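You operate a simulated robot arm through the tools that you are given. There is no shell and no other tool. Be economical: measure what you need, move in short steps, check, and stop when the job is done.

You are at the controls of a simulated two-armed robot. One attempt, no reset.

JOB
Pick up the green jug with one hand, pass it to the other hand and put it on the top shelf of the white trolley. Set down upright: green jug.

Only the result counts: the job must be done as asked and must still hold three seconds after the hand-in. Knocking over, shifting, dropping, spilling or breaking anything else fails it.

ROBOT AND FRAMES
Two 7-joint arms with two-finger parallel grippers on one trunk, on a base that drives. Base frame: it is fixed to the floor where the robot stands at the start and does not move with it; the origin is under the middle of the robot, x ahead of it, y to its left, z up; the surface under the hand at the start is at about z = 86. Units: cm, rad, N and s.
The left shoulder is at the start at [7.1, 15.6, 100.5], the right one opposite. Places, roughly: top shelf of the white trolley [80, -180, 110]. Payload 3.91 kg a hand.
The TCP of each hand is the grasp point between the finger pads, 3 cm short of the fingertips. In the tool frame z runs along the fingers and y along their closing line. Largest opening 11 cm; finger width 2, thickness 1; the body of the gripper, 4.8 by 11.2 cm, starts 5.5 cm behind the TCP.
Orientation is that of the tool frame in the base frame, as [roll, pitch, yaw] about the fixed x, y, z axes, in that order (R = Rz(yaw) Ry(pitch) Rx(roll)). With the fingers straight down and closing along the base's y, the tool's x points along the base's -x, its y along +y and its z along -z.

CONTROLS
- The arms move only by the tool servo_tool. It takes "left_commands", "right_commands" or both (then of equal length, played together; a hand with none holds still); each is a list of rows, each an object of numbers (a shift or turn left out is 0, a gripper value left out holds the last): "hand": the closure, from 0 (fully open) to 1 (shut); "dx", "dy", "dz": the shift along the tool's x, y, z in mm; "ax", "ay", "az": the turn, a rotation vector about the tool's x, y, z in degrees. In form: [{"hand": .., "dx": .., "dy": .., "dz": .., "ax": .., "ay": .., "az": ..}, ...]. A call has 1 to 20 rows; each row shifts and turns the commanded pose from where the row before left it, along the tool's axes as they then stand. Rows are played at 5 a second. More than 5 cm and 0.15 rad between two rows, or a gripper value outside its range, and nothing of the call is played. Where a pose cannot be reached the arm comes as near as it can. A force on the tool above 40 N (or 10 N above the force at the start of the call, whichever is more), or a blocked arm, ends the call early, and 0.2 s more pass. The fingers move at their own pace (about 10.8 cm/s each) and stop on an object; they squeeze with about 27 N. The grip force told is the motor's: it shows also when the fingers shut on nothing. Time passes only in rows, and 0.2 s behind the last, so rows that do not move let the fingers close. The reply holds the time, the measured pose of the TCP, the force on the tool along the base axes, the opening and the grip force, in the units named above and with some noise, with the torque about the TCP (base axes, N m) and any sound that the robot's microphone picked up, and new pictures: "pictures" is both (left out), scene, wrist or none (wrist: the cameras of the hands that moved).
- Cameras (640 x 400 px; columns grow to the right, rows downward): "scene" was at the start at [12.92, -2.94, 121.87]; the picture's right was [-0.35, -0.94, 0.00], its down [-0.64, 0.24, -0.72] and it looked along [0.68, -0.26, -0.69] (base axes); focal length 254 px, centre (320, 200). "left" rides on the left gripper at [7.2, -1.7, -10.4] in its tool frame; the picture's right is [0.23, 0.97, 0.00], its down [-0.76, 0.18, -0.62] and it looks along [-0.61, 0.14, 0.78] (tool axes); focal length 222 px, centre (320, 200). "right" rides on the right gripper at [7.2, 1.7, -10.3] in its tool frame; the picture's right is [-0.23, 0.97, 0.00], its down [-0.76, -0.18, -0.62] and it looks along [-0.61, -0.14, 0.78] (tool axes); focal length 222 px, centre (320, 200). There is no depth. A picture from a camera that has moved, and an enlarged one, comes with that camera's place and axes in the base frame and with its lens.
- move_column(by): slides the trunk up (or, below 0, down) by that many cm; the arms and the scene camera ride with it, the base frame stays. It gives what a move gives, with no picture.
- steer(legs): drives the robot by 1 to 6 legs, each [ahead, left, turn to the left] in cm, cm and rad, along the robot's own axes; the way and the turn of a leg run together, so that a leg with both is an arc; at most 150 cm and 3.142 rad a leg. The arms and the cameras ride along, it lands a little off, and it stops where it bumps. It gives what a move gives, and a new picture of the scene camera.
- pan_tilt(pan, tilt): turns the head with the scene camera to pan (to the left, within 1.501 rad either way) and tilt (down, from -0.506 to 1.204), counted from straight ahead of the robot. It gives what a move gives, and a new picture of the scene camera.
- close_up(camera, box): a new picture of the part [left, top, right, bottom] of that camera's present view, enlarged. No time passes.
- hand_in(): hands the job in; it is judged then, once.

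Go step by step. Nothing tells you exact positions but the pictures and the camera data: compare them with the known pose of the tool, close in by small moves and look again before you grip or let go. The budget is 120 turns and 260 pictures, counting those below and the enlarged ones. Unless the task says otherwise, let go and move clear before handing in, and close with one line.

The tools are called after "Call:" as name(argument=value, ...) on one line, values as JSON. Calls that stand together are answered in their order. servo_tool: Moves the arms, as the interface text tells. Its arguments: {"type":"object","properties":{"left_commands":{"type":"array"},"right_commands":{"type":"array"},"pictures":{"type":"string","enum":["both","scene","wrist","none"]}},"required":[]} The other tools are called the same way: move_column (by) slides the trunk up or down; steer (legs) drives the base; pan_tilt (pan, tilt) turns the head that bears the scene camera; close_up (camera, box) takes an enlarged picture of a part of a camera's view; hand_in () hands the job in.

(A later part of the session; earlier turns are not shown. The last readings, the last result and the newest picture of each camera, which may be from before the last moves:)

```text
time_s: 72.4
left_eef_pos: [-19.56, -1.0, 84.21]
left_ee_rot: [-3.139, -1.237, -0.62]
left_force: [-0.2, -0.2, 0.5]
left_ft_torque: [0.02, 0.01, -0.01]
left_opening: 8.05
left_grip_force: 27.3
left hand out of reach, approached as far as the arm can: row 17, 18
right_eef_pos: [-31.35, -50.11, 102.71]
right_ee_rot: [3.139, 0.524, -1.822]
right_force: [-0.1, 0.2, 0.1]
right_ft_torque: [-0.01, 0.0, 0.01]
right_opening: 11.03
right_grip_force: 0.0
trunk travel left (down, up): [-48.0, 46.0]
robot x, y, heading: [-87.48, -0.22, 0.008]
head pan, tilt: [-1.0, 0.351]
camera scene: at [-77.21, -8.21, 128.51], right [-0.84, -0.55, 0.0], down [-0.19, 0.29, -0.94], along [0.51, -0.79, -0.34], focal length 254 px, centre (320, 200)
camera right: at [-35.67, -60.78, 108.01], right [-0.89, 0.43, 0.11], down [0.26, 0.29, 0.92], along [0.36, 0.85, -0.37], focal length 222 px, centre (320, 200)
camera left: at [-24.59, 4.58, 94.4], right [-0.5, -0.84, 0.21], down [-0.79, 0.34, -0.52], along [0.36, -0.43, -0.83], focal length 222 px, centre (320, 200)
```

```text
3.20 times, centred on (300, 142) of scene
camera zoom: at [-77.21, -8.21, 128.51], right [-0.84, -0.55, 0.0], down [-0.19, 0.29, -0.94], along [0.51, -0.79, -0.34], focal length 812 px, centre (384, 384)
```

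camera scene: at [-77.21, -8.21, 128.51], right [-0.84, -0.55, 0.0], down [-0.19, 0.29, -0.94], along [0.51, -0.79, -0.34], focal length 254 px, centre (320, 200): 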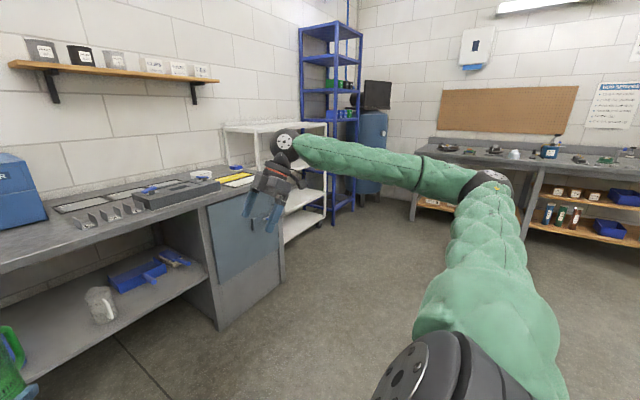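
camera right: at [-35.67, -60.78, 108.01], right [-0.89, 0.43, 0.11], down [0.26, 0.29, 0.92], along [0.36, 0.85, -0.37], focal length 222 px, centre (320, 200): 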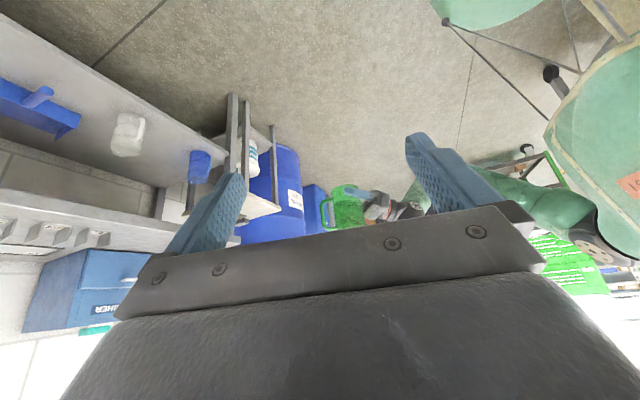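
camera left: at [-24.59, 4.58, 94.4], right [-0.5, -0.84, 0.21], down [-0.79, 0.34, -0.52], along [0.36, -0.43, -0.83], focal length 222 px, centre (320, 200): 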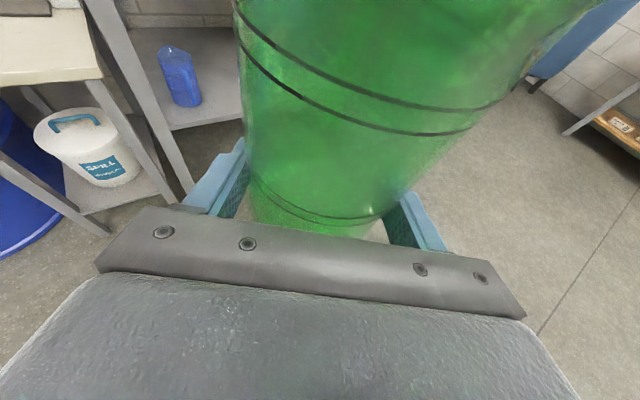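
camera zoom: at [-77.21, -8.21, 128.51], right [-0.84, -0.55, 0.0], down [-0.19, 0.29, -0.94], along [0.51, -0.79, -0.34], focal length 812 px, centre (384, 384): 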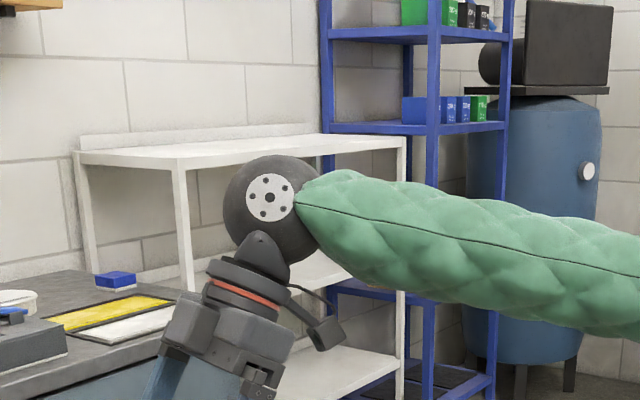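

The trolley's top shelf is empty. The jug points ahead-right now; I strafe right to face the trolley, raise the trunk and look.

Call:
steer(legs=[[0, -90, 0], [0, -85, 0]])

Call:
move_column(by=38)

Call:
pan_tilt(pan=0.0, tilt=0.6)

```text
time_s: 81.1
left_eef_pos: [-18.2, -173.8, 84.17]
left_ee_rot: [-3.139, -1.236, -0.627]
left_force: [0.0, -0.4, -0.3]
left_ft_torque: [-0.01, 0.01, -0.01]
left_opening: 8.04
left_grip_force: 27.2
right_eef_pos: [-30.13, -223.07, 102.75]
right_ee_rot: [3.139, 0.523, -1.826]
right_force: [-0.2, 0.1, -1.2]
right_ft_torque: [0.0, 0.02, 0.02]
right_opening: 10.99
right_grip_force: 0.0
trunk travel left (down, up): [-48.0, 46.0]
robot x, y, heading: [-85.95, -173.31, 0.005]
head pan, tilt: [-1.0, 0.351]
camera scene: at [-75.85, -180.8, 128.51], right [-0.84, -0.54, 0.0], down [-0.19, 0.29, -0.94], along [0.51, -0.79, -0.34], focal length 254 px, centre (320, 200)
```

scene: 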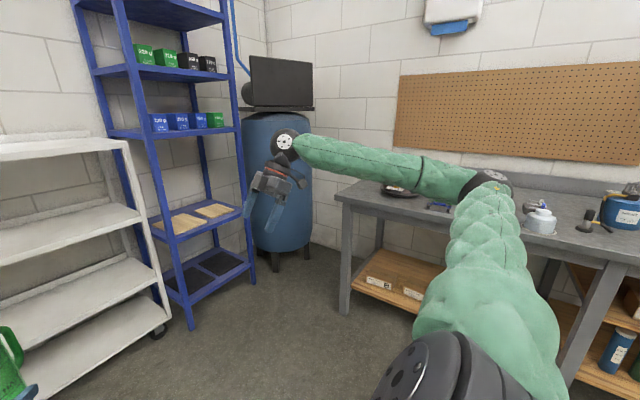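

```text
time_s: 84.8
left_eef_pos: [-18.14, -173.71, 122.18]
left_ee_rot: [-3.139, -1.235, -0.625]
left_force: [-0.4, 0.2, -0.8]
left_ft_torque: [0.0, 0.02, 0.01]
left_opening: 8.02
left_grip_force: 27.2
right_eef_pos: [-30.12, -222.71, 140.73]
right_ee_rot: [3.141, 0.522, -1.825]
right_force: [0.4, 0.7, 0.4]
right_ft_torque: [0.01, 0.03, 0.0]
right_opening: 10.98
right_grip_force: 0.0
trunk travel left (down, up): [-86.0, 8.0]
robot x, y, heading: [-85.91, -173.05, 0.005]
head pan, tilt: [-1.0, 0.351]
```

```text
time_s: 86.1
left_eef_pos: [-18.31, -173.69, 122.2]
left_ee_rot: [-3.139, -1.236, -0.624]
left_force: [-0.2, -0.4, 0.1]
left_ft_torque: [0.04, 0.03, 0.01]
left_opening: 7.99
left_grip_force: 27.4
right_eef_pos: [-30.06, -222.82, 140.69]
right_ee_rot: [3.14, 0.525, -1.826]
right_force: [0.3, 0.5, -0.2]
right_ft_torque: [-0.01, 0.01, 0.0]
right_opening: 11.0
right_grip_force: 0.0
trunk travel left (down, up): [-86.0, 8.0]
robot x, y, heading: [-86.36, -172.96, 0.003]
head pan, tilt: [0.0, 0.6]
camera scene: at [-72.05, -172.91, 164.23], right [0.0, -1.0, 0.0], down [-0.57, 0.0, -0.82], along [0.82, 0.0, -0.57], focal length 254 px, centre (320, 200)
```

scene: 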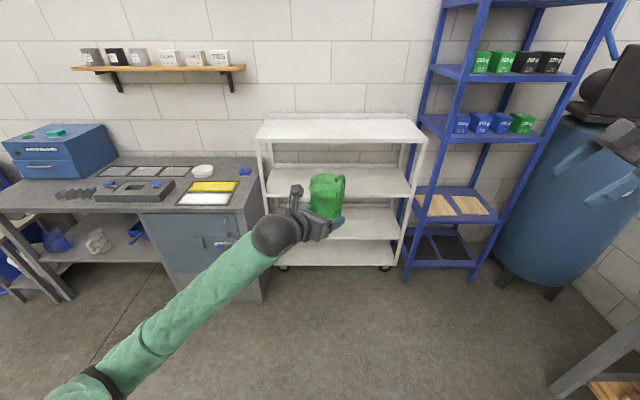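

I see the whole trolley: top shelf roughly x 64–106, y −137…−232, empty. I check the jug's attitude in the grip before driving in.

Call:
close_up(camera="scene", box=[240, 150, 400, 250])

Call:
close_up(camera="left", box=[0, 0, 640, 400])

```text
4.00 times, centred on (320, 200) of scene
camera zoom: at [-72.05, -172.91, 164.23], right [0.0, -1.0, 0.0], down [-0.57, 0.0, -0.82], along [0.82, 0.0, -0.57], focal length 1015 px, centre (320, 200)
```

zoom: 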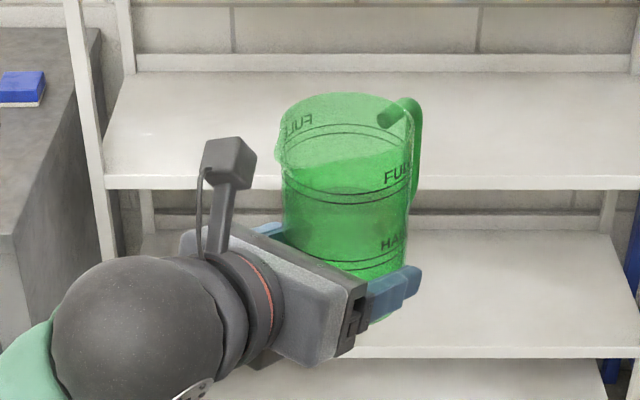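

```text
1.00 times, centred on (320, 200) of left (not enlarged: the box is as wide or as high as the picture)
camera zoom: at [-23.14, -168.22, 132.4], right [-0.51, -0.83, 0.21], down [-0.78, 0.35, -0.52], along [0.36, -0.43, -0.83], focal length 222 px, centre (320, 200)
```

zoom: 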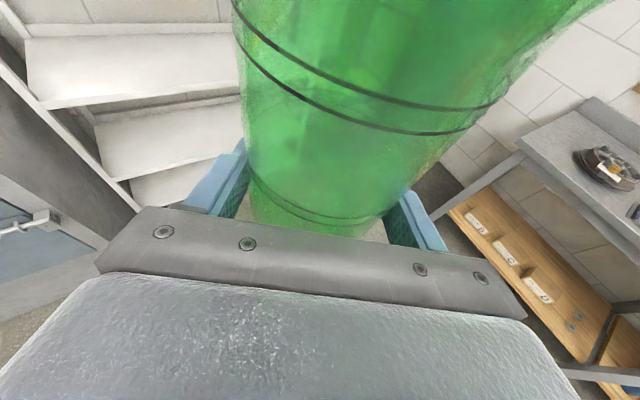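

The jug is still upright and firm. I tuck the right hand in (the blue rack is near its side), then drive towards the trolley.

Call:
servo_tool(right_commands=[{"dy": 17, "dx": -28.4, "dz": 16.4}, {"dy": 17, "dx": -28.4, "dz": 16.4}, {"dy": 17, "dx": -28.4, "dz": 16.4}, {"dy": 17, "dx": -28.4, "dz": 16.4}, {"dy": 17, "dx": -28.4, "dz": 16.4}], pictures="none")

Call:
steer(legs=[[65, 0, 0]])

Call:
pan_tilt(pan=-0.7, tilt=0.7)

```text
time_s: 87.3
left_eef_pos: [-18.01, -173.77, 122.15]
left_ee_rot: [3.14, -1.233, -0.623]
left_force: [0.4, -0.4, -1.5]
left_ft_torque: [0.0, 0.0, 0.01]
left_opening: 8.01
left_grip_force: 27.1
right_eef_pos: [-34.06, -204.87, 140.46]
right_ee_rot: [3.14, 0.522, -1.827]
right_force: [0.1, -0.4, -0.3]
right_ft_torque: [0.02, 0.01, 0.0]
right_opening: 11.01
right_grip_force: 0.0
trunk travel left (down, up): [-86.0, 8.0]
robot x, y, heading: [-86.21, -172.91, 0.002]
head pan, tilt: [0.0, 0.6]
```

```text
time_s: 91.0
left_eef_pos: [49.18, -172.72, 122.29]
left_ee_rot: [-3.14, -1.235, -0.615]
left_force: [0.6, -0.2, -1.1]
left_ft_torque: [-0.01, -0.01, 0.0]
left_opening: 7.98
left_grip_force: 26.9
right_eef_pos: [33.38, -203.76, 140.62]
right_ee_rot: [3.141, 0.522, -1.817]
right_force: [0.3, -0.2, -0.1]
right_ft_torque: [-0.03, -0.02, 0.0]
right_opening: 11.01
right_grip_force: 0.0
trunk travel left (down, up): [-86.0, 8.0]
robot x, y, heading: [-18.56, -172.13, 0.007]
head pan, tilt: [0.0, 0.6]
camera scene: at [-4.71, -172.18, 164.24], right [0.01, -1.0, 0.0], down [-0.57, -0.01, -0.82], along [0.82, 0.01, -0.57], focal length 254 px, centre (320, 200)
```

scene: 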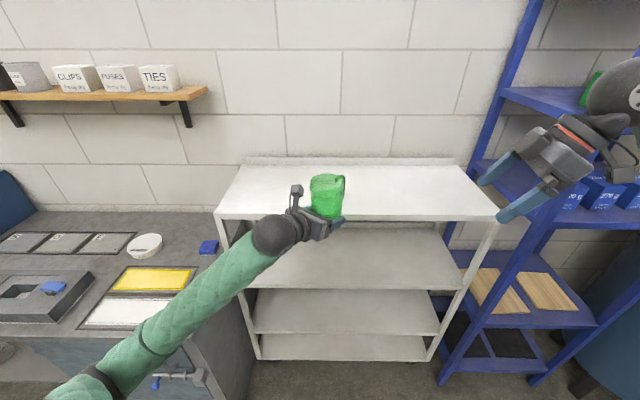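

```text
time_s: 92.1
left_eef_pos: [49.17, -172.65, 122.26]
left_ee_rot: [-3.139, -1.234, -0.616]
left_force: [-1.0, -0.1, -0.4]
left_ft_torque: [0.02, -0.02, -0.03]
left_opening: 7.98
left_grip_force: 27.2
right_eef_pos: [33.31, -203.81, 140.58]
right_ee_rot: [3.139, 0.523, -1.818]
right_force: [0.3, -0.3, 0.2]
right_ft_torque: [-0.01, 0.01, 0.01]
right_opening: 10.99
right_grip_force: 0.0
trunk travel left (down, up): [-86.0, 8.0]
robot x, y, heading: [-18.61, -172.59, 0.016]
head pan, tilt: [-0.7, 0.7]
camera scene: at [-6.98, -177.68, 163.37], right [-0.63, -0.77, 0.0], down [-0.5, 0.41, -0.76], along [0.59, -0.48, -0.64], focal length 254 px, centre (320, 200)
```

scene: 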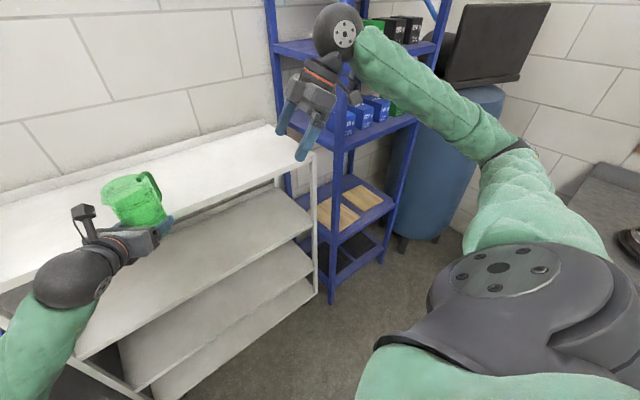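

Shelf front edge at x ≈ 66, back ≈ 102. I drive 26 cm more, so the jug comes over the shelf about 11 cm in from the edge, well above it.

Call:
steer(legs=[[25, 0, 0]])

Call:
pan_tilt(pan=0.1, tilt=0.8)

Call:
close_up(camera="left", box=[0, 0, 640, 400])

```text
time_s: 93.9
left_eef_pos: [74.13, -172.61, 122.14]
left_ee_rot: [-3.14, -1.237, -0.62]
left_force: [0.7, 0.7, -1.0]
left_ft_torque: [-0.02, 0.03, 0.02]
left_opening: 7.96
left_grip_force: 27.1
right_eef_pos: [58.39, -203.7, 140.58]
right_ee_rot: [-3.142, 0.524, -1.822]
right_force: [-0.7, -0.4, -0.4]
right_ft_torque: [0.0, -0.03, 0.0]
right_opening: 11.0
right_grip_force: 0.1
trunk travel left (down, up): [-86.0, 8.0]
robot x, y, heading: [6.34, -172.01, 0.009]
head pan, tilt: [-0.7, 0.7]
camera scene: at [18.06, -177.46, 163.38], right [-0.64, -0.77, 0.0], down [-0.5, 0.41, -0.76], along [0.59, -0.49, -0.64], focal length 254 px, centre (320, 200)
```

scene: 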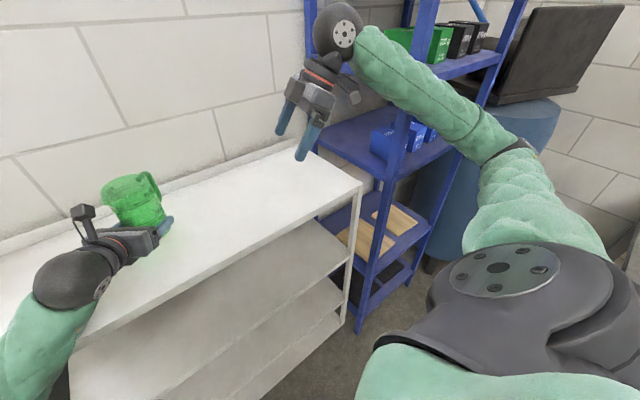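

```text
time_s: 95.0
left_eef_pos: [74.24, -172.74, 122.13]
left_ee_rot: [-3.139, -1.235, -0.622]
left_force: [-0.2, 0.2, -0.7]
left_ft_torque: [-0.01, 0.0, -0.03]
left_opening: 7.96
left_grip_force: 26.6
right_eef_pos: [58.46, -203.9, 140.63]
right_ee_rot: [3.139, 0.523, -1.822]
right_force: [-0.5, 0.6, 0.7]
right_ft_torque: [-0.01, 0.0, 0.0]
right_opening: 10.99
right_grip_force: 0.0
trunk travel left (down, up): [-86.0, 8.0]
robot x, y, heading: [6.3, -172.05, 0.005]
head pan, tilt: [0.099, 0.799]
camera scene: at [19.58, -171.18, 162.54], right [0.11, -0.99, 0.0], down [-0.71, -0.08, -0.7], along [0.69, 0.07, -0.72], focal length 254 px, centre (320, 200)
```

scene: 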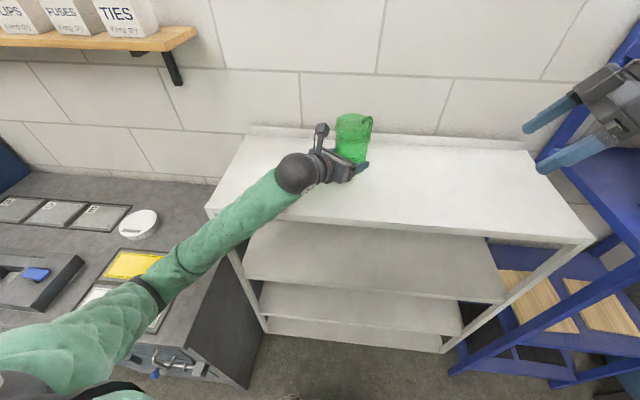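

```text
1.00 times, centred on (320, 200) of left (not enlarged: the box is as wide or as high as the picture)
camera zoom: at [69.27, -167.06, 132.38], right [-0.5, -0.84, 0.21], down [-0.79, 0.34, -0.51], along [0.36, -0.43, -0.83], focal length 222 px, centre (320, 200)
```

zoom: 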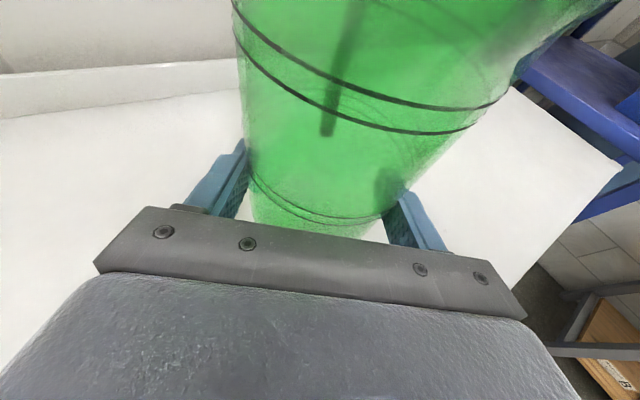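

The jug hangs over the shelf, about 10 cm in from the edge. I lower the trunk most of the way.

Call:
move_column(by=-7.5)

Call:
pan_tilt(pan=0.0, tilt=0.8)

Call:
close_up(camera="scene", box=[260, 90, 420, 190])

```text
time_s: 95.9
left_eef_pos: [74.15, -172.67, 116.54]
left_ee_rot: [-3.134, -1.254, -0.625]
left_force: [-6.6, -3.2, 11.9]
left_ft_torque: [0.3, 1.02, 0.39]
left_opening: 7.96
left_grip_force: 26.9
right_eef_pos: [58.29, -203.76, 134.07]
right_ee_rot: [3.141, 0.523, -1.822]
right_force: [-0.2, 0.1, -0.3]
right_ft_torque: [-0.02, 0.03, 0.02]
right_opening: 11.0
right_grip_force: 0.1
trunk travel left (down, up): [-79.4, 14.6]
robot x, y, heading: [6.39, -172.1, 0.01]
head pan, tilt: [0.099, 0.799]
stopped: the force on the tool passed its limit at 74 N (the readings are from after the stop); the commanded pose is now the measured one
```

```text
time_s: 96.6
left_eef_pos: [74.25, -172.52, 116.47]
left_ee_rot: [-3.134, -1.254, -0.629]
left_force: [-6.2, -0.9, 16.5]
left_ft_torque: [0.43, 1.21, 0.16]
left_opening: 7.95
left_grip_force: 26.8
right_eef_pos: [58.16, -203.85, 134.05]
right_ee_rot: [-3.141, 0.524, -1.821]
right_force: [-0.4, -0.2, 0.2]
right_ft_torque: [-0.02, -0.03, -0.02]
right_opening: 10.99
right_grip_force: 0.0
trunk travel left (down, up): [-79.4, 14.6]
robot x, y, heading: [6.12, -172.08, 0.014]
head pan, tilt: [0.0, 0.799]
camera scene: at [19.43, -171.99, 155.94], right [0.01, -1.0, 0.0], down [-0.72, -0.01, -0.7], along [0.7, 0.01, -0.72], focal length 254 px, centre (320, 200)
```

scene: 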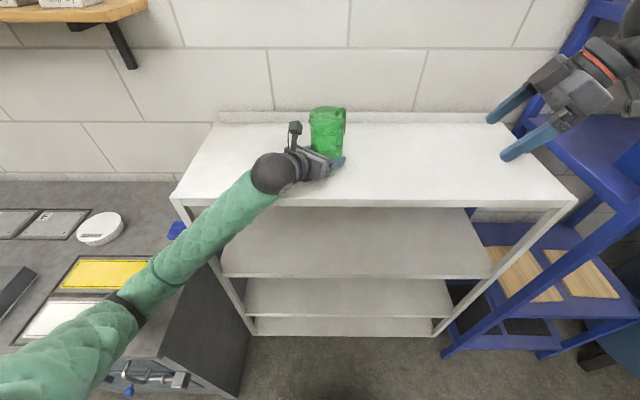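

```text
4.00 times, centred on (340, 140) of scene
camera zoom: at [19.43, -171.99, 155.94], right [0.01, -1.0, 0.0], down [-0.72, -0.01, -0.7], along [0.7, 0.01, -0.72], focal length 1015 px, centre (240, 440)
```

zoom: 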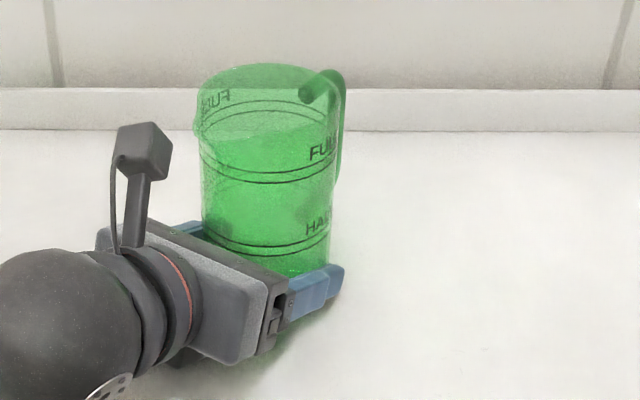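

Contact came earlier than expected (TCP z 116.5). The torque hints the contact may be behind the fingers, so I look from the right hand's camera.

Call:
close_up(camera="right", box=[0, 0, 640, 400])

Call:
close_up(camera="left", box=[0, 0, 640, 400])

Call:
close_up(camera="scene", box=[230, 120, 390, 220])

```text
1.00 times, centred on (320, 200) of right (not enlarged: the box is as wide or as high as the picture)
camera zoom: at [53.76, -214.44, 139.35], right [-0.89, 0.43, 0.11], down [0.26, 0.29, 0.92], along [0.36, 0.85, -0.37], focal length 222 px, centre (320, 200)
```

zoom: 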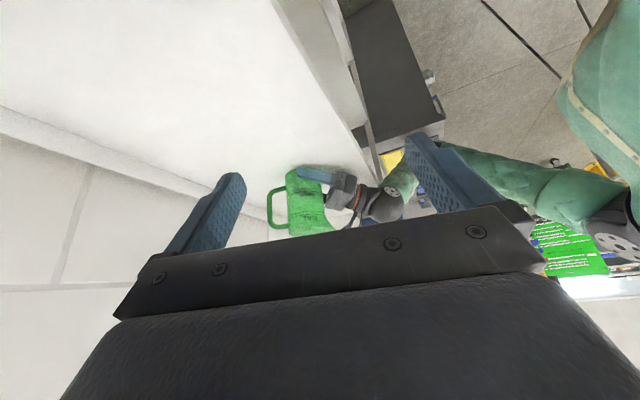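

```text
1.00 times, centred on (320, 200) of left (not enlarged: the box is as wide or as high as the picture)
camera zoom: at [69.04, -166.96, 126.54], right [-0.51, -0.83, 0.21], down [-0.78, 0.34, -0.53], along [0.37, -0.43, -0.82], focal length 222 px, centre (320, 200)
```

zoom: 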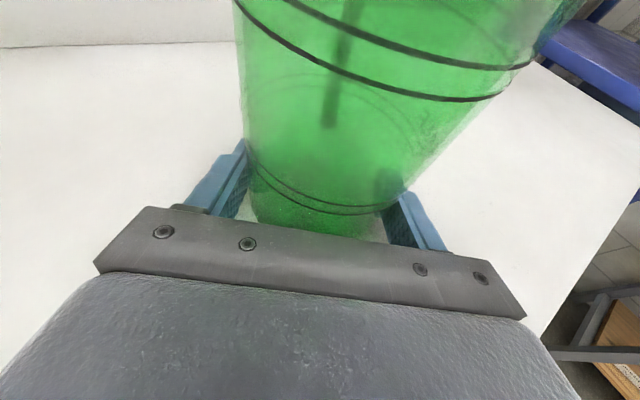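

```text
4.00 times, centred on (310, 170) of scene
camera zoom: at [19.43, -171.99, 155.94], right [0.01, -1.0, 0.0], down [-0.72, -0.01, -0.7], along [0.7, 0.01, -0.72], focal length 1015 px, centre (360, 320)
```

zoom: 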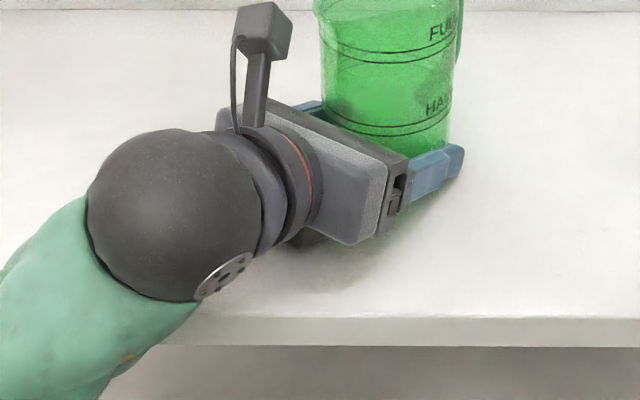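

Call:
servo_tool(left_commands=[{"dx": 1, "dz": -0.3}, {"dx": 1, "dz": -0.3}, {}], pictures="wrist")

Call:
close_up(camera="right", box=[240, 130, 440, 255])

```text
time_s: 97.4
left_eef_pos: [74.39, -172.24, 117.2]
left_ee_rot: [-3.097, -1.252, -0.658]
left_force: [-0.2, -0.2, -0.6]
left_ft_torque: [-0.02, 0.05, -0.01]
left_opening: 7.96
left_grip_force: 27.1
right_eef_pos: [58.13, -203.81, 134.36]
right_ee_rot: [-3.141, 0.525, -1.821]
right_force: [-0.4, 0.1, 1.2]
right_ft_torque: [-0.03, -0.02, 0.01]
right_opening: 11.0
right_grip_force: 0.0
trunk travel left (down, up): [-79.4, 14.6]
robot x, y, heading: [6.3, -172.03, 0.009]
head pan, tilt: [0.0, 0.799]
camera left: at [69.1, -166.67, 127.26], right [-0.5, -0.84, 0.2], down [-0.78, 0.34, -0.53], along [0.38, -0.43, -0.82], focal length 222 px, centre (320, 200)
```

left: 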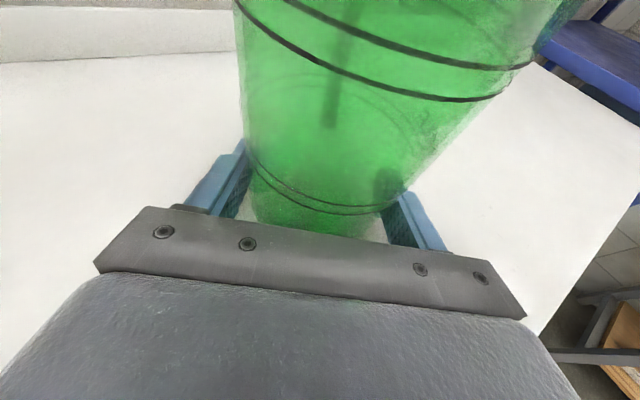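

```text
3.20 times, centred on (340, 192) of right
camera zoom: at [53.67, -214.51, 139.58], right [-0.9, 0.43, 0.11], down [0.26, 0.29, 0.92], along [0.36, 0.85, -0.37], focal length 711 px, centre (256, 224)
```

zoom: 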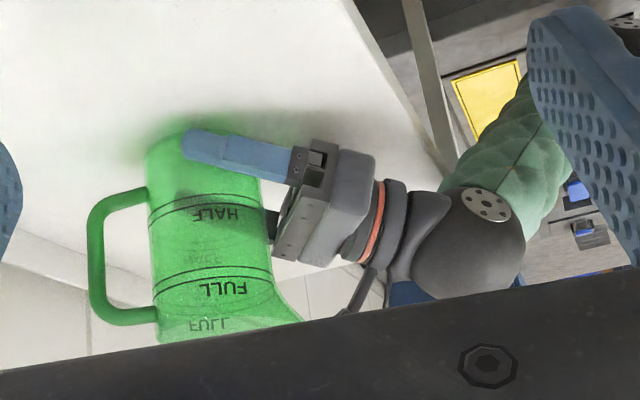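

Clear view: the jug is upright and just above the shelf; gripper body has clearance. I lower by arm in 1.5 mm steps until light contact.

Call:
servo_tool(left_commands=[{"dx": -1.4, "dz": 0.5}, {"dx": -1.4, "dz": 0.5}, {"dx": -1.4, "dz": 0.5}, {}], pictures="none")

Call:
close_up(camera="right", box=[240, 130, 440, 255])

```text
time_s: 98.4
left_eef_pos: [74.68, -171.55, 118.14]
left_ee_rot: [-3.015, -1.258, -0.727]
left_force: [0.4, -0.8, -1.4]
left_ft_torque: [-0.04, -0.01, 0.02]
left_opening: 7.93
left_grip_force: 27.0
right_eef_pos: [57.87, -203.99, 134.83]
right_ee_rot: [-3.139, 0.529, -1.821]
right_force: [0.3, 0.3, -0.2]
right_ft_torque: [-0.03, -0.01, 0.03]
right_opening: 10.98
right_grip_force: 0.1
trunk travel left (down, up): [-79.4, 14.6]
robot x, y, heading: [6.45, -171.92, 0.006]
head pan, tilt: [0.0, 0.799]
```

```text
3.20 times, centred on (340, 192) of right
camera zoom: at [53.55, -214.67, 140.17], right [-0.9, 0.43, 0.11], down [0.26, 0.29, 0.92], along [0.37, 0.85, -0.37], focal length 711 px, centre (256, 224)
```

zoom: 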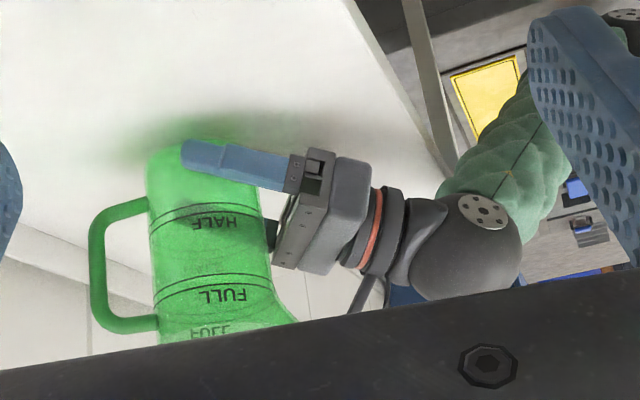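

The readings drift upward without my asking, so something besides the jug may be touching. I look at the whole scene before moving.

Call:
pan_tilt(pan=0.6, tilt=0.9)

```text
time_s: 99.4
left_eef_pos: [74.75, -171.67, 118.06]
left_ee_rot: [-3.015, -1.257, -0.728]
left_force: [-0.8, -0.2, -1.1]
left_ft_torque: [0.0, 0.03, -0.03]
left_opening: 7.94
left_grip_force: 27.0
right_eef_pos: [57.8, -204.04, 134.85]
right_ee_rot: [-3.139, 0.525, -1.82]
right_force: [-0.1, 0.4, 0.7]
right_ft_torque: [-0.02, 0.05, 0.03]
right_opening: 11.0
right_grip_force: 0.0
trunk travel left (down, up): [-79.4, 14.6]
robot x, y, heading: [6.53, -172.08, 0.012]
head pan, tilt: [0.6, 0.901]
camera scene: at [17.25, -168.1, 156.0], right [0.57, -0.82, 0.0], down [-0.64, -0.45, -0.62], along [0.51, 0.36, -0.78], focal length 254 px, centre (320, 200)
```

scene: 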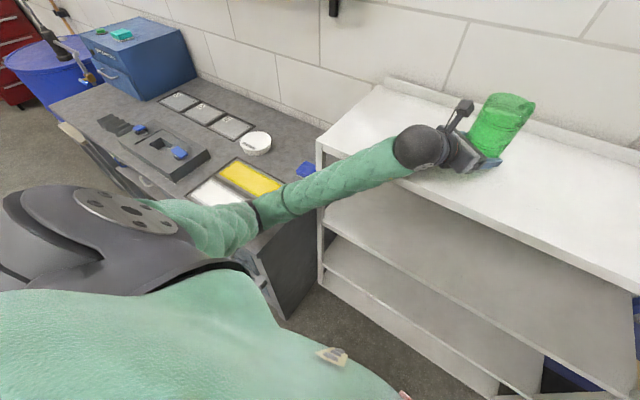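

I take the shelf at z ≈ 111 with its edge at x ≈ 63.5; the hand has leaned about 2.5° after the bump. I lift slightly with the trunk, restore the hand's attitude, and recheck.

Call:
move_column(by=1.5)

Call:
servo_tool(left_commands=[{"ax": -0.75, "ay": -0.6, "az": -0.95}, {"ax": -0.75, "ay": -0.6, "az": -0.95}, {}, {}], pictures="wrist")

Call:
close_up(camera="right", box=[240, 130, 440, 255])

```text
time_s: 100.0
left_eef_pos: [74.39, -172.53, 118.12]
left_ee_rot: [-3.091, -1.255, -0.666]
left_force: [-0.4, -0.1, -0.6]
left_ft_torque: [-0.01, 0.0, 0.06]
left_opening: 7.94
left_grip_force: 26.9
right_eef_pos: [58.16, -204.14, 135.58]
right_ee_rot: [3.141, 0.524, -1.821]
right_force: [-0.3, 0.3, -0.3]
right_ft_torque: [0.01, 0.0, 0.0]
right_opening: 11.0
right_grip_force: 0.1
trunk travel left (down, up): [-80.9, 13.1]
robot x, y, heading: [6.28, -172.43, 0.012]
head pan, tilt: [0.6, 0.901]
```

```text
time_s: 101.0
left_eef_pos: [74.36, -171.8, 118.56]
left_ee_rot: [3.093, -1.233, -0.58]
left_force: [-0.4, -0.4, -0.9]
left_ft_torque: [0.0, 0.0, -0.01]
left_opening: 7.95
left_grip_force: 27.4
right_eef_pos: [57.85, -203.75, 136.09]
right_ee_rot: [-3.139, 0.524, -1.818]
right_force: [0.7, 0.0, 0.4]
right_ft_torque: [0.01, 0.0, -0.03]
right_opening: 10.99
right_grip_force: 0.0
trunk travel left (down, up): [-80.9, 13.1]
robot x, y, heading: [6.6, -172.26, 0.011]
head pan, tilt: [0.6, 0.901]
camera left: at [69.51, -166.09, 128.84], right [-0.51, -0.83, 0.23], down [-0.79, 0.34, -0.51], along [0.35, -0.44, -0.83], focal length 222 px, centre (320, 200)
```

left: 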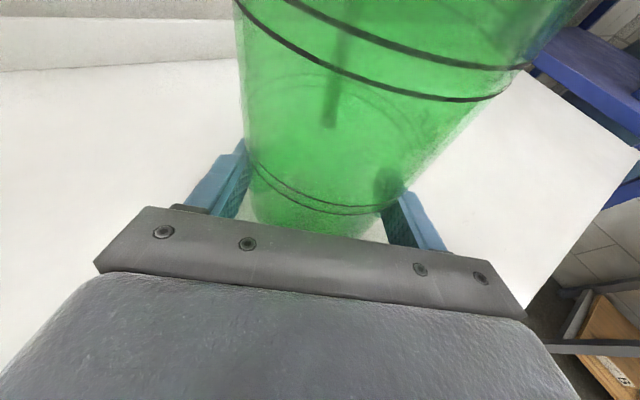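

```text
3.20 times, centred on (340, 192) of right
camera zoom: at [53.46, -214.43, 141.34], right [-0.9, 0.43, 0.11], down [0.26, 0.29, 0.92], along [0.36, 0.85, -0.37], focal length 711 px, centre (256, 224)
```

zoom: 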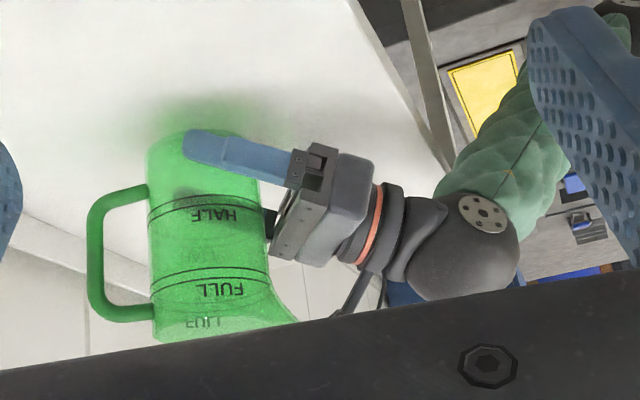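

Attitude is fine now and the jug is upright. I lower with the trunk in small steps, watching the force.

Call:
move_column(by=-1.0)

Call:
servo_tool(left_commands=[{}, {}, {}], pictures="none")

```text
time_s: 101.6
left_eef_pos: [74.14, -172.1, 118.85]
left_ee_rot: [3.132, -1.239, -0.614]
left_force: [-0.5, 0.1, -0.8]
left_ft_torque: [0.04, 0.0, 0.0]
left_opening: 7.95
left_grip_force: 26.5
right_eef_pos: [57.47, -204.36, 135.47]
right_ee_rot: [-3.136, 0.529, -1.817]
right_force: [0.2, 0.2, 0.1]
right_ft_torque: [-0.03, 0.01, 0.01]
right_opening: 10.98
right_grip_force: 0.2
trunk travel left (down, up): [-79.9, 14.1]
robot x, y, heading: [6.15, -171.86, 0.014]
head pan, tilt: [0.6, 0.901]
```

```text
time_s: 102.4
left_eef_pos: [74.14, -172.02, 118.58]
left_ee_rot: [3.133, -1.238, -0.613]
left_force: [0.1, 0.0, -0.7]
left_ft_torque: [0.04, -0.01, -0.01]
left_opening: 7.95
left_grip_force: 27.1
right_eef_pos: [57.43, -204.34, 135.53]
right_ee_rot: [-3.136, 0.53, -1.818]
right_force: [0.0, 0.0, -0.4]
right_ft_torque: [0.03, -0.01, 0.03]
right_opening: 11.0
right_grip_force: 0.0
trunk travel left (down, up): [-79.9, 14.1]
robot x, y, heading: [6.32, -171.96, 0.01]
head pan, tilt: [0.6, 0.901]
```

Call:
servo_tool(left_commands=[{"dx": -1.9, "dz": 0.65}, {"dx": -1.9, "dz": 0.65}, {"dx": -1.9, "dz": 0.65}, {"dx": -1.9, "dz": 0.65}, {}, {}], pictures="none")

Call:
close_up(camera="right", box=[240, 130, 440, 255])

```text
time_s: 104.0
left_eef_pos: [75.01, -171.28, 118.93]
left_ee_rot: [-2.994, -1.242, -0.752]
left_force: [-0.4, 0.0, -1.9]
left_ft_torque: [0.02, -0.02, 0.05]
left_opening: 7.96
left_grip_force: 26.7
right_eef_pos: [57.07, -205.03, 134.86]
right_ee_rot: [-3.137, 0.536, -1.822]
right_force: [0.0, -0.5, 0.0]
right_ft_torque: [0.07, -0.03, 0.0]
right_opening: 10.98
right_grip_force: 0.0
trunk travel left (down, up): [-79.9, 14.1]
robot x, y, heading: [6.05, -171.18, 0.006]
head pan, tilt: [0.6, 0.901]
stopped in row 6 (left hand): the arm was blocked; the commanded pose is now the measured one
```

```text
3.20 times, centred on (340, 192) of right
camera zoom: at [52.58, -215.83, 140.04], right [-0.89, 0.43, 0.11], down [0.25, 0.28, 0.93], along [0.37, 0.86, -0.36], focal length 711 px, centre (256, 224)
```

zoom: 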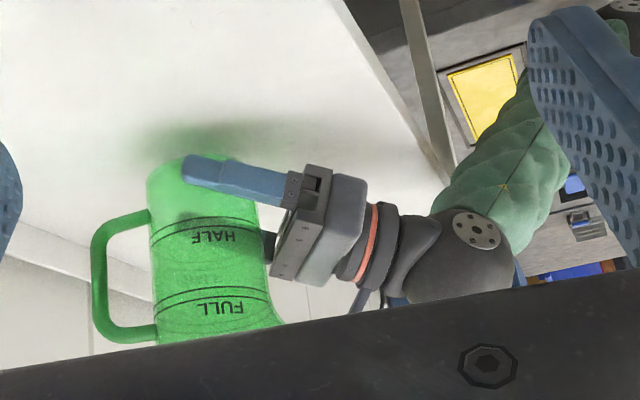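

Blocked with hardly any hand force: the left elbow is low and hangs over the bench's right end, so it is resting there. I raise the trunk, back off and will come in further to the right, clear of the bench.

Call:
move_column(by=9)

Call:
pan_tilt(pan=0.6, tilt=0.9)

Call:
steer(legs=[[-28, 0, 0]])

```text
time_s: 105.2
left_eef_pos: [75.72, -170.56, 126.18]
left_ee_rot: [-3.091, -1.239, -0.665]
left_force: [0.0, -0.6, -1.2]
left_ft_torque: [0.0, -0.03, 0.0]
left_opening: 7.95
left_grip_force: 27.2
right_eef_pos: [58.27, -203.61, 143.39]
right_ee_rot: [3.14, 0.523, -1.826]
right_force: [0.3, -0.4, -0.2]
right_ft_torque: [-0.03, 0.02, -0.01]
right_opening: 11.01
right_grip_force: 0.0
trunk travel left (down, up): [-88.9, 5.1]
robot x, y, heading: [6.58, -171.6, 0.005]
head pan, tilt: [0.6, 0.901]
```

```text
time_s: 105.8
left_eef_pos: [75.56, -170.58, 126.32]
left_ee_rot: [-3.092, -1.239, -0.667]
left_force: [0.2, -0.4, -1.2]
left_ft_torque: [0.05, 0.01, 0.04]
left_opening: 7.96
left_grip_force: 27.4
right_eef_pos: [58.25, -203.62, 143.46]
right_ee_rot: [3.14, 0.525, -1.826]
right_force: [0.3, 0.4, -0.5]
right_ft_torque: [-0.01, 0.02, -0.02]
right_opening: 11.0
right_grip_force: 0.0
trunk travel left (down, up): [-88.9, 5.1]
robot x, y, heading: [6.68, -171.83, 0.002]
head pan, tilt: [0.6, 0.901]
camera scene: at [17.86, -167.44, 164.63], right [0.57, -0.82, 0.0], down [-0.64, -0.45, -0.62], along [0.51, 0.35, -0.78], focal length 254 px, centre (320, 200)
```

scene: 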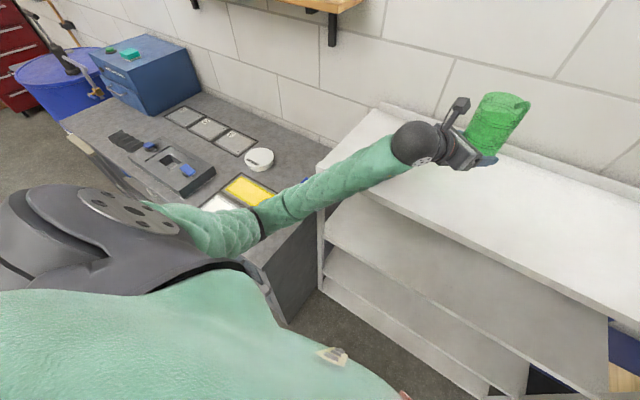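

```text
time_s: 107.8
left_eef_pos: [47.87, -170.81, 126.15]
left_ee_rot: [-3.093, -1.24, -0.665]
left_force: [-0.2, 0.1, -1.1]
left_ft_torque: [0.01, 0.02, 0.0]
left_opening: 7.95
left_grip_force: 27.0
right_eef_pos: [30.6, -203.7, 143.39]
right_ee_rot: [3.14, 0.524, -1.827]
right_force: [-0.1, 0.2, -0.1]
right_ft_torque: [-0.02, -0.01, -0.01]
right_opening: 10.99
right_grip_force: 0.0
trunk travel left (down, up): [-88.9, 5.1]
robot x, y, heading: [-21.3, -171.77, 0.004]
head pan, tilt: [0.6, 0.901]
camera scene: at [-9.86, -167.5, 164.62], right [0.57, -0.82, 0.0], down [-0.65, -0.44, -0.62], along [0.51, 0.35, -0.78], focal length 254 px, centre (320, 200)
```

scene: 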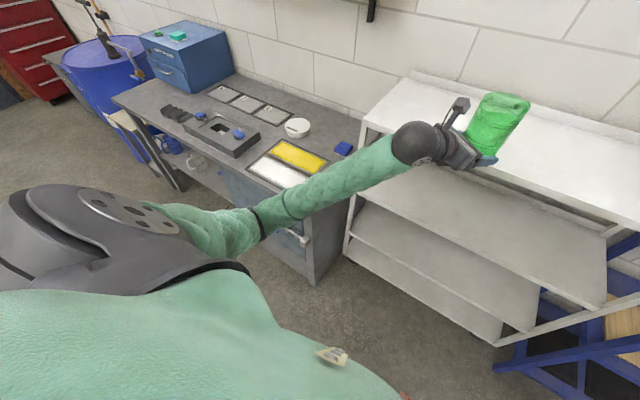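

The bench items look undisturbed. I tuck the right hand in more, strafe 18 cm right, and look at how the left elbow stands to the bench.

Call:
servo_tool(right_commands=[{"dy": 16.8, "dx": -32, "dz": 18.5}, {"dy": 16.8, "dx": -32, "dz": 18.5}, {"dy": 16.8, "dx": -32, "dz": 18.5}, {}], pictures="none")

Call:
steer(legs=[[0, -20, 0]])

Call:
pan_tilt(pan=0.4, tilt=1.0)

```text
time_s: 108.8
left_eef_pos: [47.8, -170.74, 126.18]
left_ee_rot: [-3.091, -1.24, -0.667]
left_force: [0.3, 0.6, -0.8]
left_ft_torque: [0.02, 0.01, -0.03]
left_opening: 7.93
left_grip_force: 26.5
right_eef_pos: [28.3, -191.94, 143.41]
right_ee_rot: [3.141, 0.523, -1.827]
right_force: [-0.2, 0.6, 0.4]
right_ft_torque: [0.01, 0.03, -0.04]
right_opening: 11.01
right_grip_force: 0.2
trunk travel left (down, up): [-88.9, 5.1]
robot x, y, heading: [-21.28, -171.9, 0.004]
head pan, tilt: [0.6, 0.901]
```

```text
time_s: 110.4
left_eef_pos: [47.76, -190.96, 126.26]
left_ee_rot: [-3.094, -1.239, -0.667]
left_force: [-0.7, 0.5, -0.5]
left_ft_torque: [0.02, -0.01, -0.04]
left_opening: 7.95
left_grip_force: 26.9
right_eef_pos: [28.13, -212.1, 143.5]
right_ee_rot: [3.141, 0.525, -1.829]
right_force: [0.6, 0.4, -0.4]
right_ft_torque: [0.02, 0.02, 0.01]
right_opening: 10.99
right_grip_force: 0.1
trunk travel left (down, up): [-88.9, 5.1]
robot x, y, heading: [-21.19, -191.96, 0.002]
head pan, tilt: [0.6, 0.901]
camera scene: at [-9.88, -187.63, 164.63], right [0.57, -0.82, 0.0], down [-0.65, -0.44, -0.62], along [0.51, 0.35, -0.78], focal length 254 px, centre (320, 200)
```

scene: 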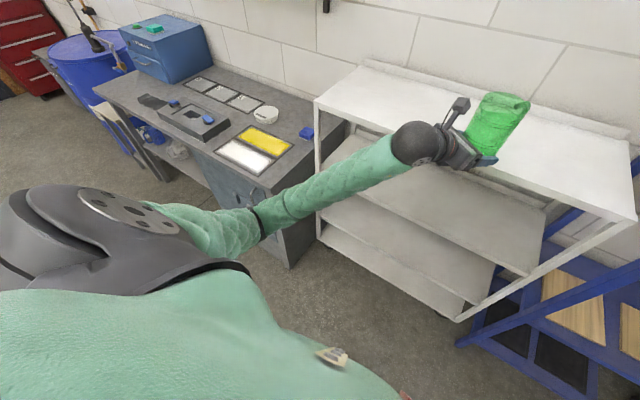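

```text
time_s: 111.1
left_eef_pos: [47.88, -191.16, 126.34]
left_ee_rot: [-3.089, -1.237, -0.672]
left_force: [-0.3, 0.0, -0.1]
left_ft_torque: [0.01, -0.02, 0.05]
left_opening: 7.93
left_grip_force: 26.7
right_eef_pos: [28.19, -212.22, 143.44]
right_ee_rot: [3.139, 0.522, -1.832]
right_force: [0.1, -0.2, -0.4]
right_ft_torque: [0.02, 0.0, 0.0]
right_opening: 11.02
right_grip_force: 0.1
trunk travel left (down, up): [-88.9, 5.1]
robot x, y, heading: [-21.31, -191.87, 0.001]
head pan, tilt: [0.4, 1.0]
camera scene: at [-9.68, -189.37, 163.91], right [0.39, -0.92, 0.0], down [-0.78, -0.33, -0.54], along [0.5, 0.21, -0.84], focal length 254 px, centre (320, 200)
```

scene: 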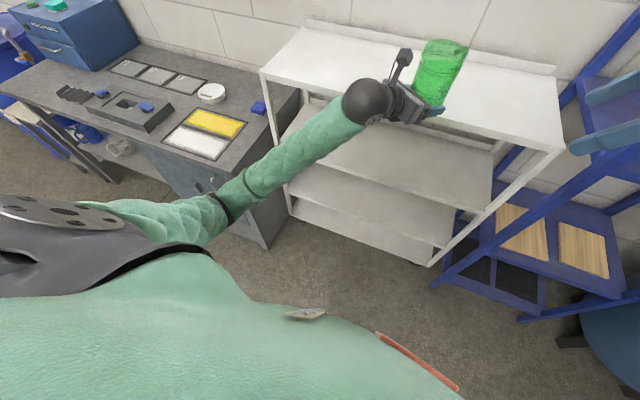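

Now the elbow will stay clear of the bench end. I drive forward 25 cm.

Call:
steer(legs=[[25, 0, 0]])

Call:
close_up(camera="right", box=[160, 60, 560, 310])

```text
time_s: 112.9
left_eef_pos: [72.68, -191.26, 126.39]
left_ee_rot: [-3.091, -1.24, -0.67]
left_force: [-0.5, -0.2, -1.2]
left_ft_torque: [0.01, 0.03, 0.01]
left_opening: 7.94
left_grip_force: 27.1
right_eef_pos: [53.19, -212.31, 143.48]
right_ee_rot: [3.139, 0.525, -1.833]
right_force: [-0.8, 1.1, 0.0]
right_ft_torque: [-0.01, -0.04, 0.01]
right_opening: 11.0
right_grip_force: 0.0
trunk travel left (down, up): [-88.9, 5.1]
robot x, y, heading: [3.56, -191.6, 0.001]
head pan, tilt: [0.4, 1.0]
camera scene: at [15.18, -189.25, 163.91], right [0.39, -0.92, 0.0], down [-0.78, -0.33, -0.54], along [0.5, 0.21, -0.84], focal length 254 px, centre (320, 200)
```

scene: 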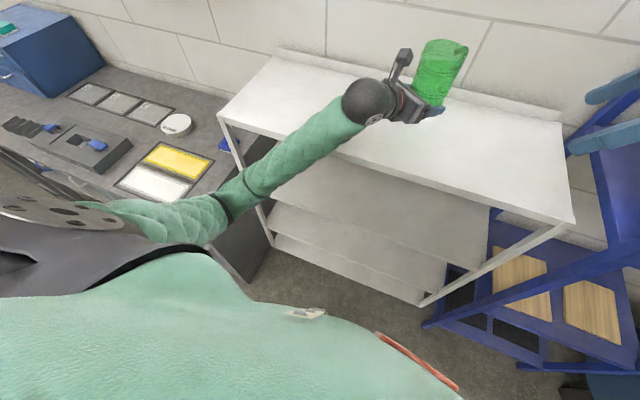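

```text
1.60 times, centred on (360, 185) of right
camera zoom: at [48.6, -222.88, 148.76], right [-0.89, 0.44, 0.11], down [0.26, 0.29, 0.92], along [0.37, 0.85, -0.37], focal length 355 px, centre (256, 224)
```

zoom: 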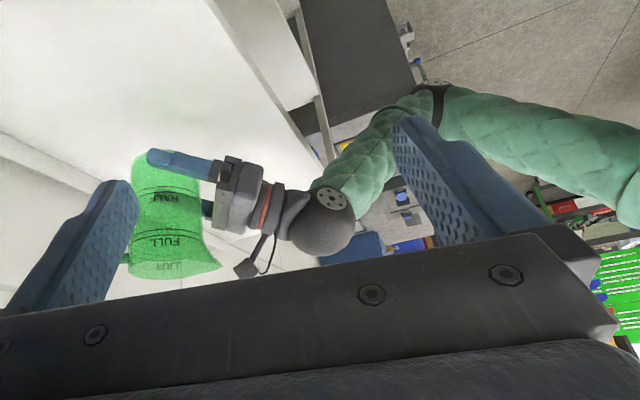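

The elbow is at about [36, −153, 101], well off the bench. I lower the trunk 8 cm.

Call:
move_column(by=-8)

Call:
servo_tool(left_commands=[{}, {}], pictures="wrist")

Call:
close_up(camera="right", box=[200, 110, 400, 235])

```text
time_s: 114.1
left_eef_pos: [72.84, -191.22, 118.22]
left_ee_rot: [-3.091, -1.24, -0.67]
left_force: [-0.1, -0.5, -1.8]
left_ft_torque: [0.02, 0.03, 0.01]
left_opening: 7.93
left_grip_force: 27.1
right_eef_pos: [53.16, -212.23, 135.47]
right_ee_rot: [3.14, 0.525, -1.832]
right_force: [-0.2, 0.3, -0.5]
right_ft_torque: [0.0, -0.02, -0.03]
right_opening: 11.03
right_grip_force: 0.1
trunk travel left (down, up): [-80.9, 13.1]
robot x, y, heading: [3.52, -191.79, 0.003]
head pan, tilt: [0.4, 1.0]
```

```text
time_s: 114.7
left_eef_pos: [72.72, -191.25, 118.34]
left_ee_rot: [-3.094, -1.239, -0.67]
left_force: [-0.1, -0.3, -1.8]
left_ft_torque: [0.0, 0.03, 0.01]
left_opening: 7.98
left_grip_force: 27.4
right_eef_pos: [53.12, -212.23, 135.39]
right_ee_rot: [3.14, 0.524, -1.833]
right_force: [0.3, -0.6, -0.5]
right_ft_torque: [-0.04, -0.02, -0.04]
right_opening: 11.03
right_grip_force: 0.0
trunk travel left (down, up): [-80.9, 13.1]
robot x, y, heading: [3.0, -192.04, -0.003]
head pan, tilt: [0.4, 1.0]
camera left: at [67.67, -185.75, 128.52], right [-0.51, -0.84, 0.2], down [-0.78, 0.35, -0.52], along [0.37, -0.42, -0.83], focal length 222 px, centre (320, 200)
```

left: 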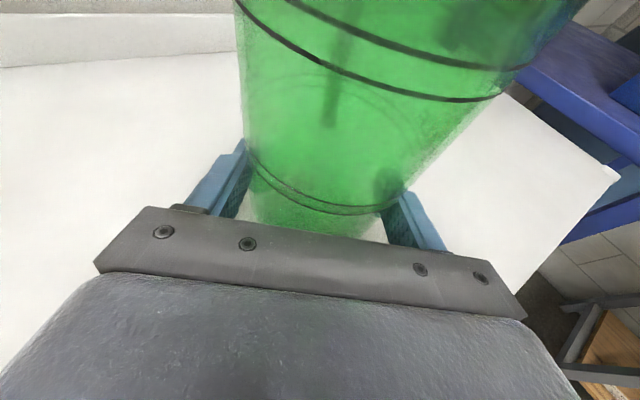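

```text
3.20 times, centred on (300, 172) of right
camera zoom: at [48.61, -222.88, 140.75], right [-0.89, 0.44, 0.11], down [0.26, 0.29, 0.92], along [0.37, 0.85, -0.37], focal length 711 px, centre (384, 288)
```

zoom: 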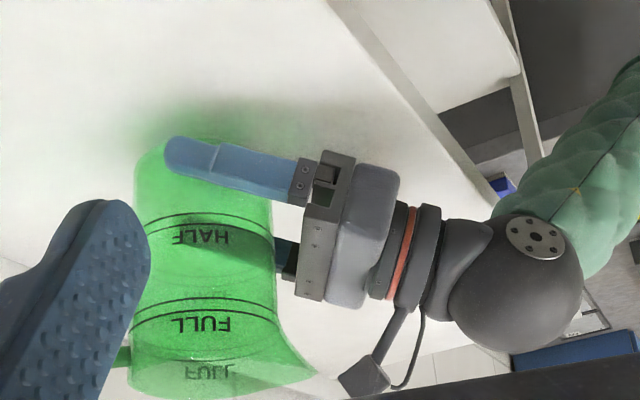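

All stable, jug upright. I step down with the trunk until touch.

Call:
move_column(by=-1.5)

Call:
move_column(by=-0.7)

Call:
close_up(camera="right", box=[200, 110, 400, 235])

```text
time_s: 115.3
left_eef_pos: [72.79, -191.25, 116.78]
left_ee_rot: [-3.095, -1.24, -0.669]
left_force: [-0.6, -0.3, -0.9]
left_ft_torque: [0.03, 0.03, -0.01]
left_opening: 7.93
left_grip_force: 27.0
right_eef_pos: [52.95, -212.27, 133.95]
right_ee_rot: [3.139, 0.524, -1.832]
right_force: [0.2, 0.5, -0.1]
right_ft_torque: [0.0, 0.02, 0.02]
right_opening: 11.02
right_grip_force: 0.1
trunk travel left (down, up): [-79.4, 14.6]
robot x, y, heading: [3.59, -191.9, -0.0]
head pan, tilt: [0.4, 1.0]
```

```text
time_s: 115.9
left_eef_pos: [72.52, -191.2, 116.43]
left_ee_rot: [-3.089, -1.245, -0.674]
left_force: [6.0, -1.7, 25.4]
left_ft_torque: [-0.37, 0.73, 0.29]
left_opening: 7.96
left_grip_force: 26.4
right_eef_pos: [53.04, -212.21, 133.27]
right_ee_rot: [3.139, 0.523, -1.833]
right_force: [-0.2, 0.8, 0.1]
right_ft_torque: [0.01, 0.02, -0.01]
right_opening: 11.01
right_grip_force: 0.1
trunk travel left (down, up): [-78.7, 15.3]
robot x, y, heading: [3.51, -191.71, -0.003]
head pan, tilt: [0.4, 1.0]
```

```text
3.20 times, centred on (300, 172) of right
camera zoom: at [48.52, -222.89, 138.63], right [-0.89, 0.44, 0.11], down [0.26, 0.29, 0.92], along [0.37, 0.85, -0.37], focal length 711 px, centre (384, 288)
```

zoom: 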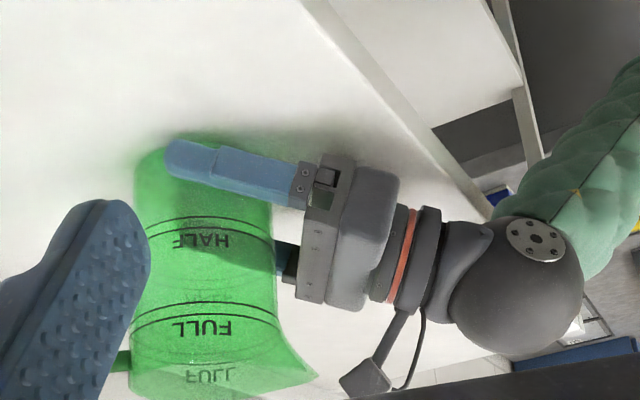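

Firm touch-down: the shelf carries the jug (contact under its base). I ease up 2 mm and check.

Call:
move_column(by=0.3)

Call:
servo_tool(left_commands=[{}, {}], pictures="wrist")

```text
time_s: 116.4
left_eef_pos: [72.63, -191.15, 116.44]
left_ee_rot: [-3.091, -1.239, -0.671]
left_force: [3.0, 1.4, 11.6]
left_ft_torque: [-0.56, -0.11, 0.12]
left_opening: 7.96
left_grip_force: 26.8
right_eef_pos: [53.15, -212.27, 133.5]
right_ee_rot: [-3.14, 0.524, -1.832]
right_force: [-0.8, 0.2, 0.4]
right_ft_torque: [0.01, 0.04, -0.02]
right_opening: 10.99
right_grip_force: 0.1
trunk travel left (down, up): [-79.0, 15.0]
robot x, y, heading: [3.35, -191.94, -0.002]
head pan, tilt: [0.4, 1.0]
```

```text
time_s: 117.0
left_eef_pos: [72.79, -191.23, 116.38]
left_ee_rot: [-3.093, -1.238, -0.672]
left_force: [-0.2, 1.3, 7.8]
left_ft_torque: [-0.3, -0.02, -0.01]
left_opening: 7.97
left_grip_force: 27.4
right_eef_pos: [53.06, -212.2, 133.6]
right_ee_rot: [3.139, 0.525, -1.834]
right_force: [0.8, -1.0, -0.2]
right_ft_torque: [-0.01, 0.01, 0.02]
right_opening: 10.98
right_grip_force: 0.1
trunk travel left (down, up): [-79.0, 15.0]
robot x, y, heading: [3.41, -191.73, -0.0]
head pan, tilt: [0.4, 1.0]
camera left: at [67.62, -185.74, 126.61], right [-0.51, -0.84, 0.2], down [-0.78, 0.35, -0.52], along [0.36, -0.42, -0.83], focal length 222 px, centre (320, 200)
```

left: 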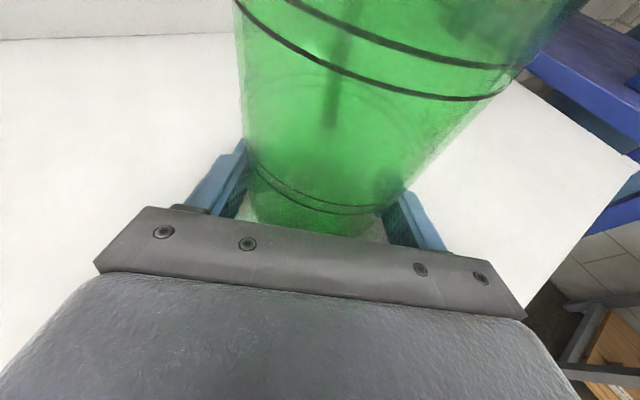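

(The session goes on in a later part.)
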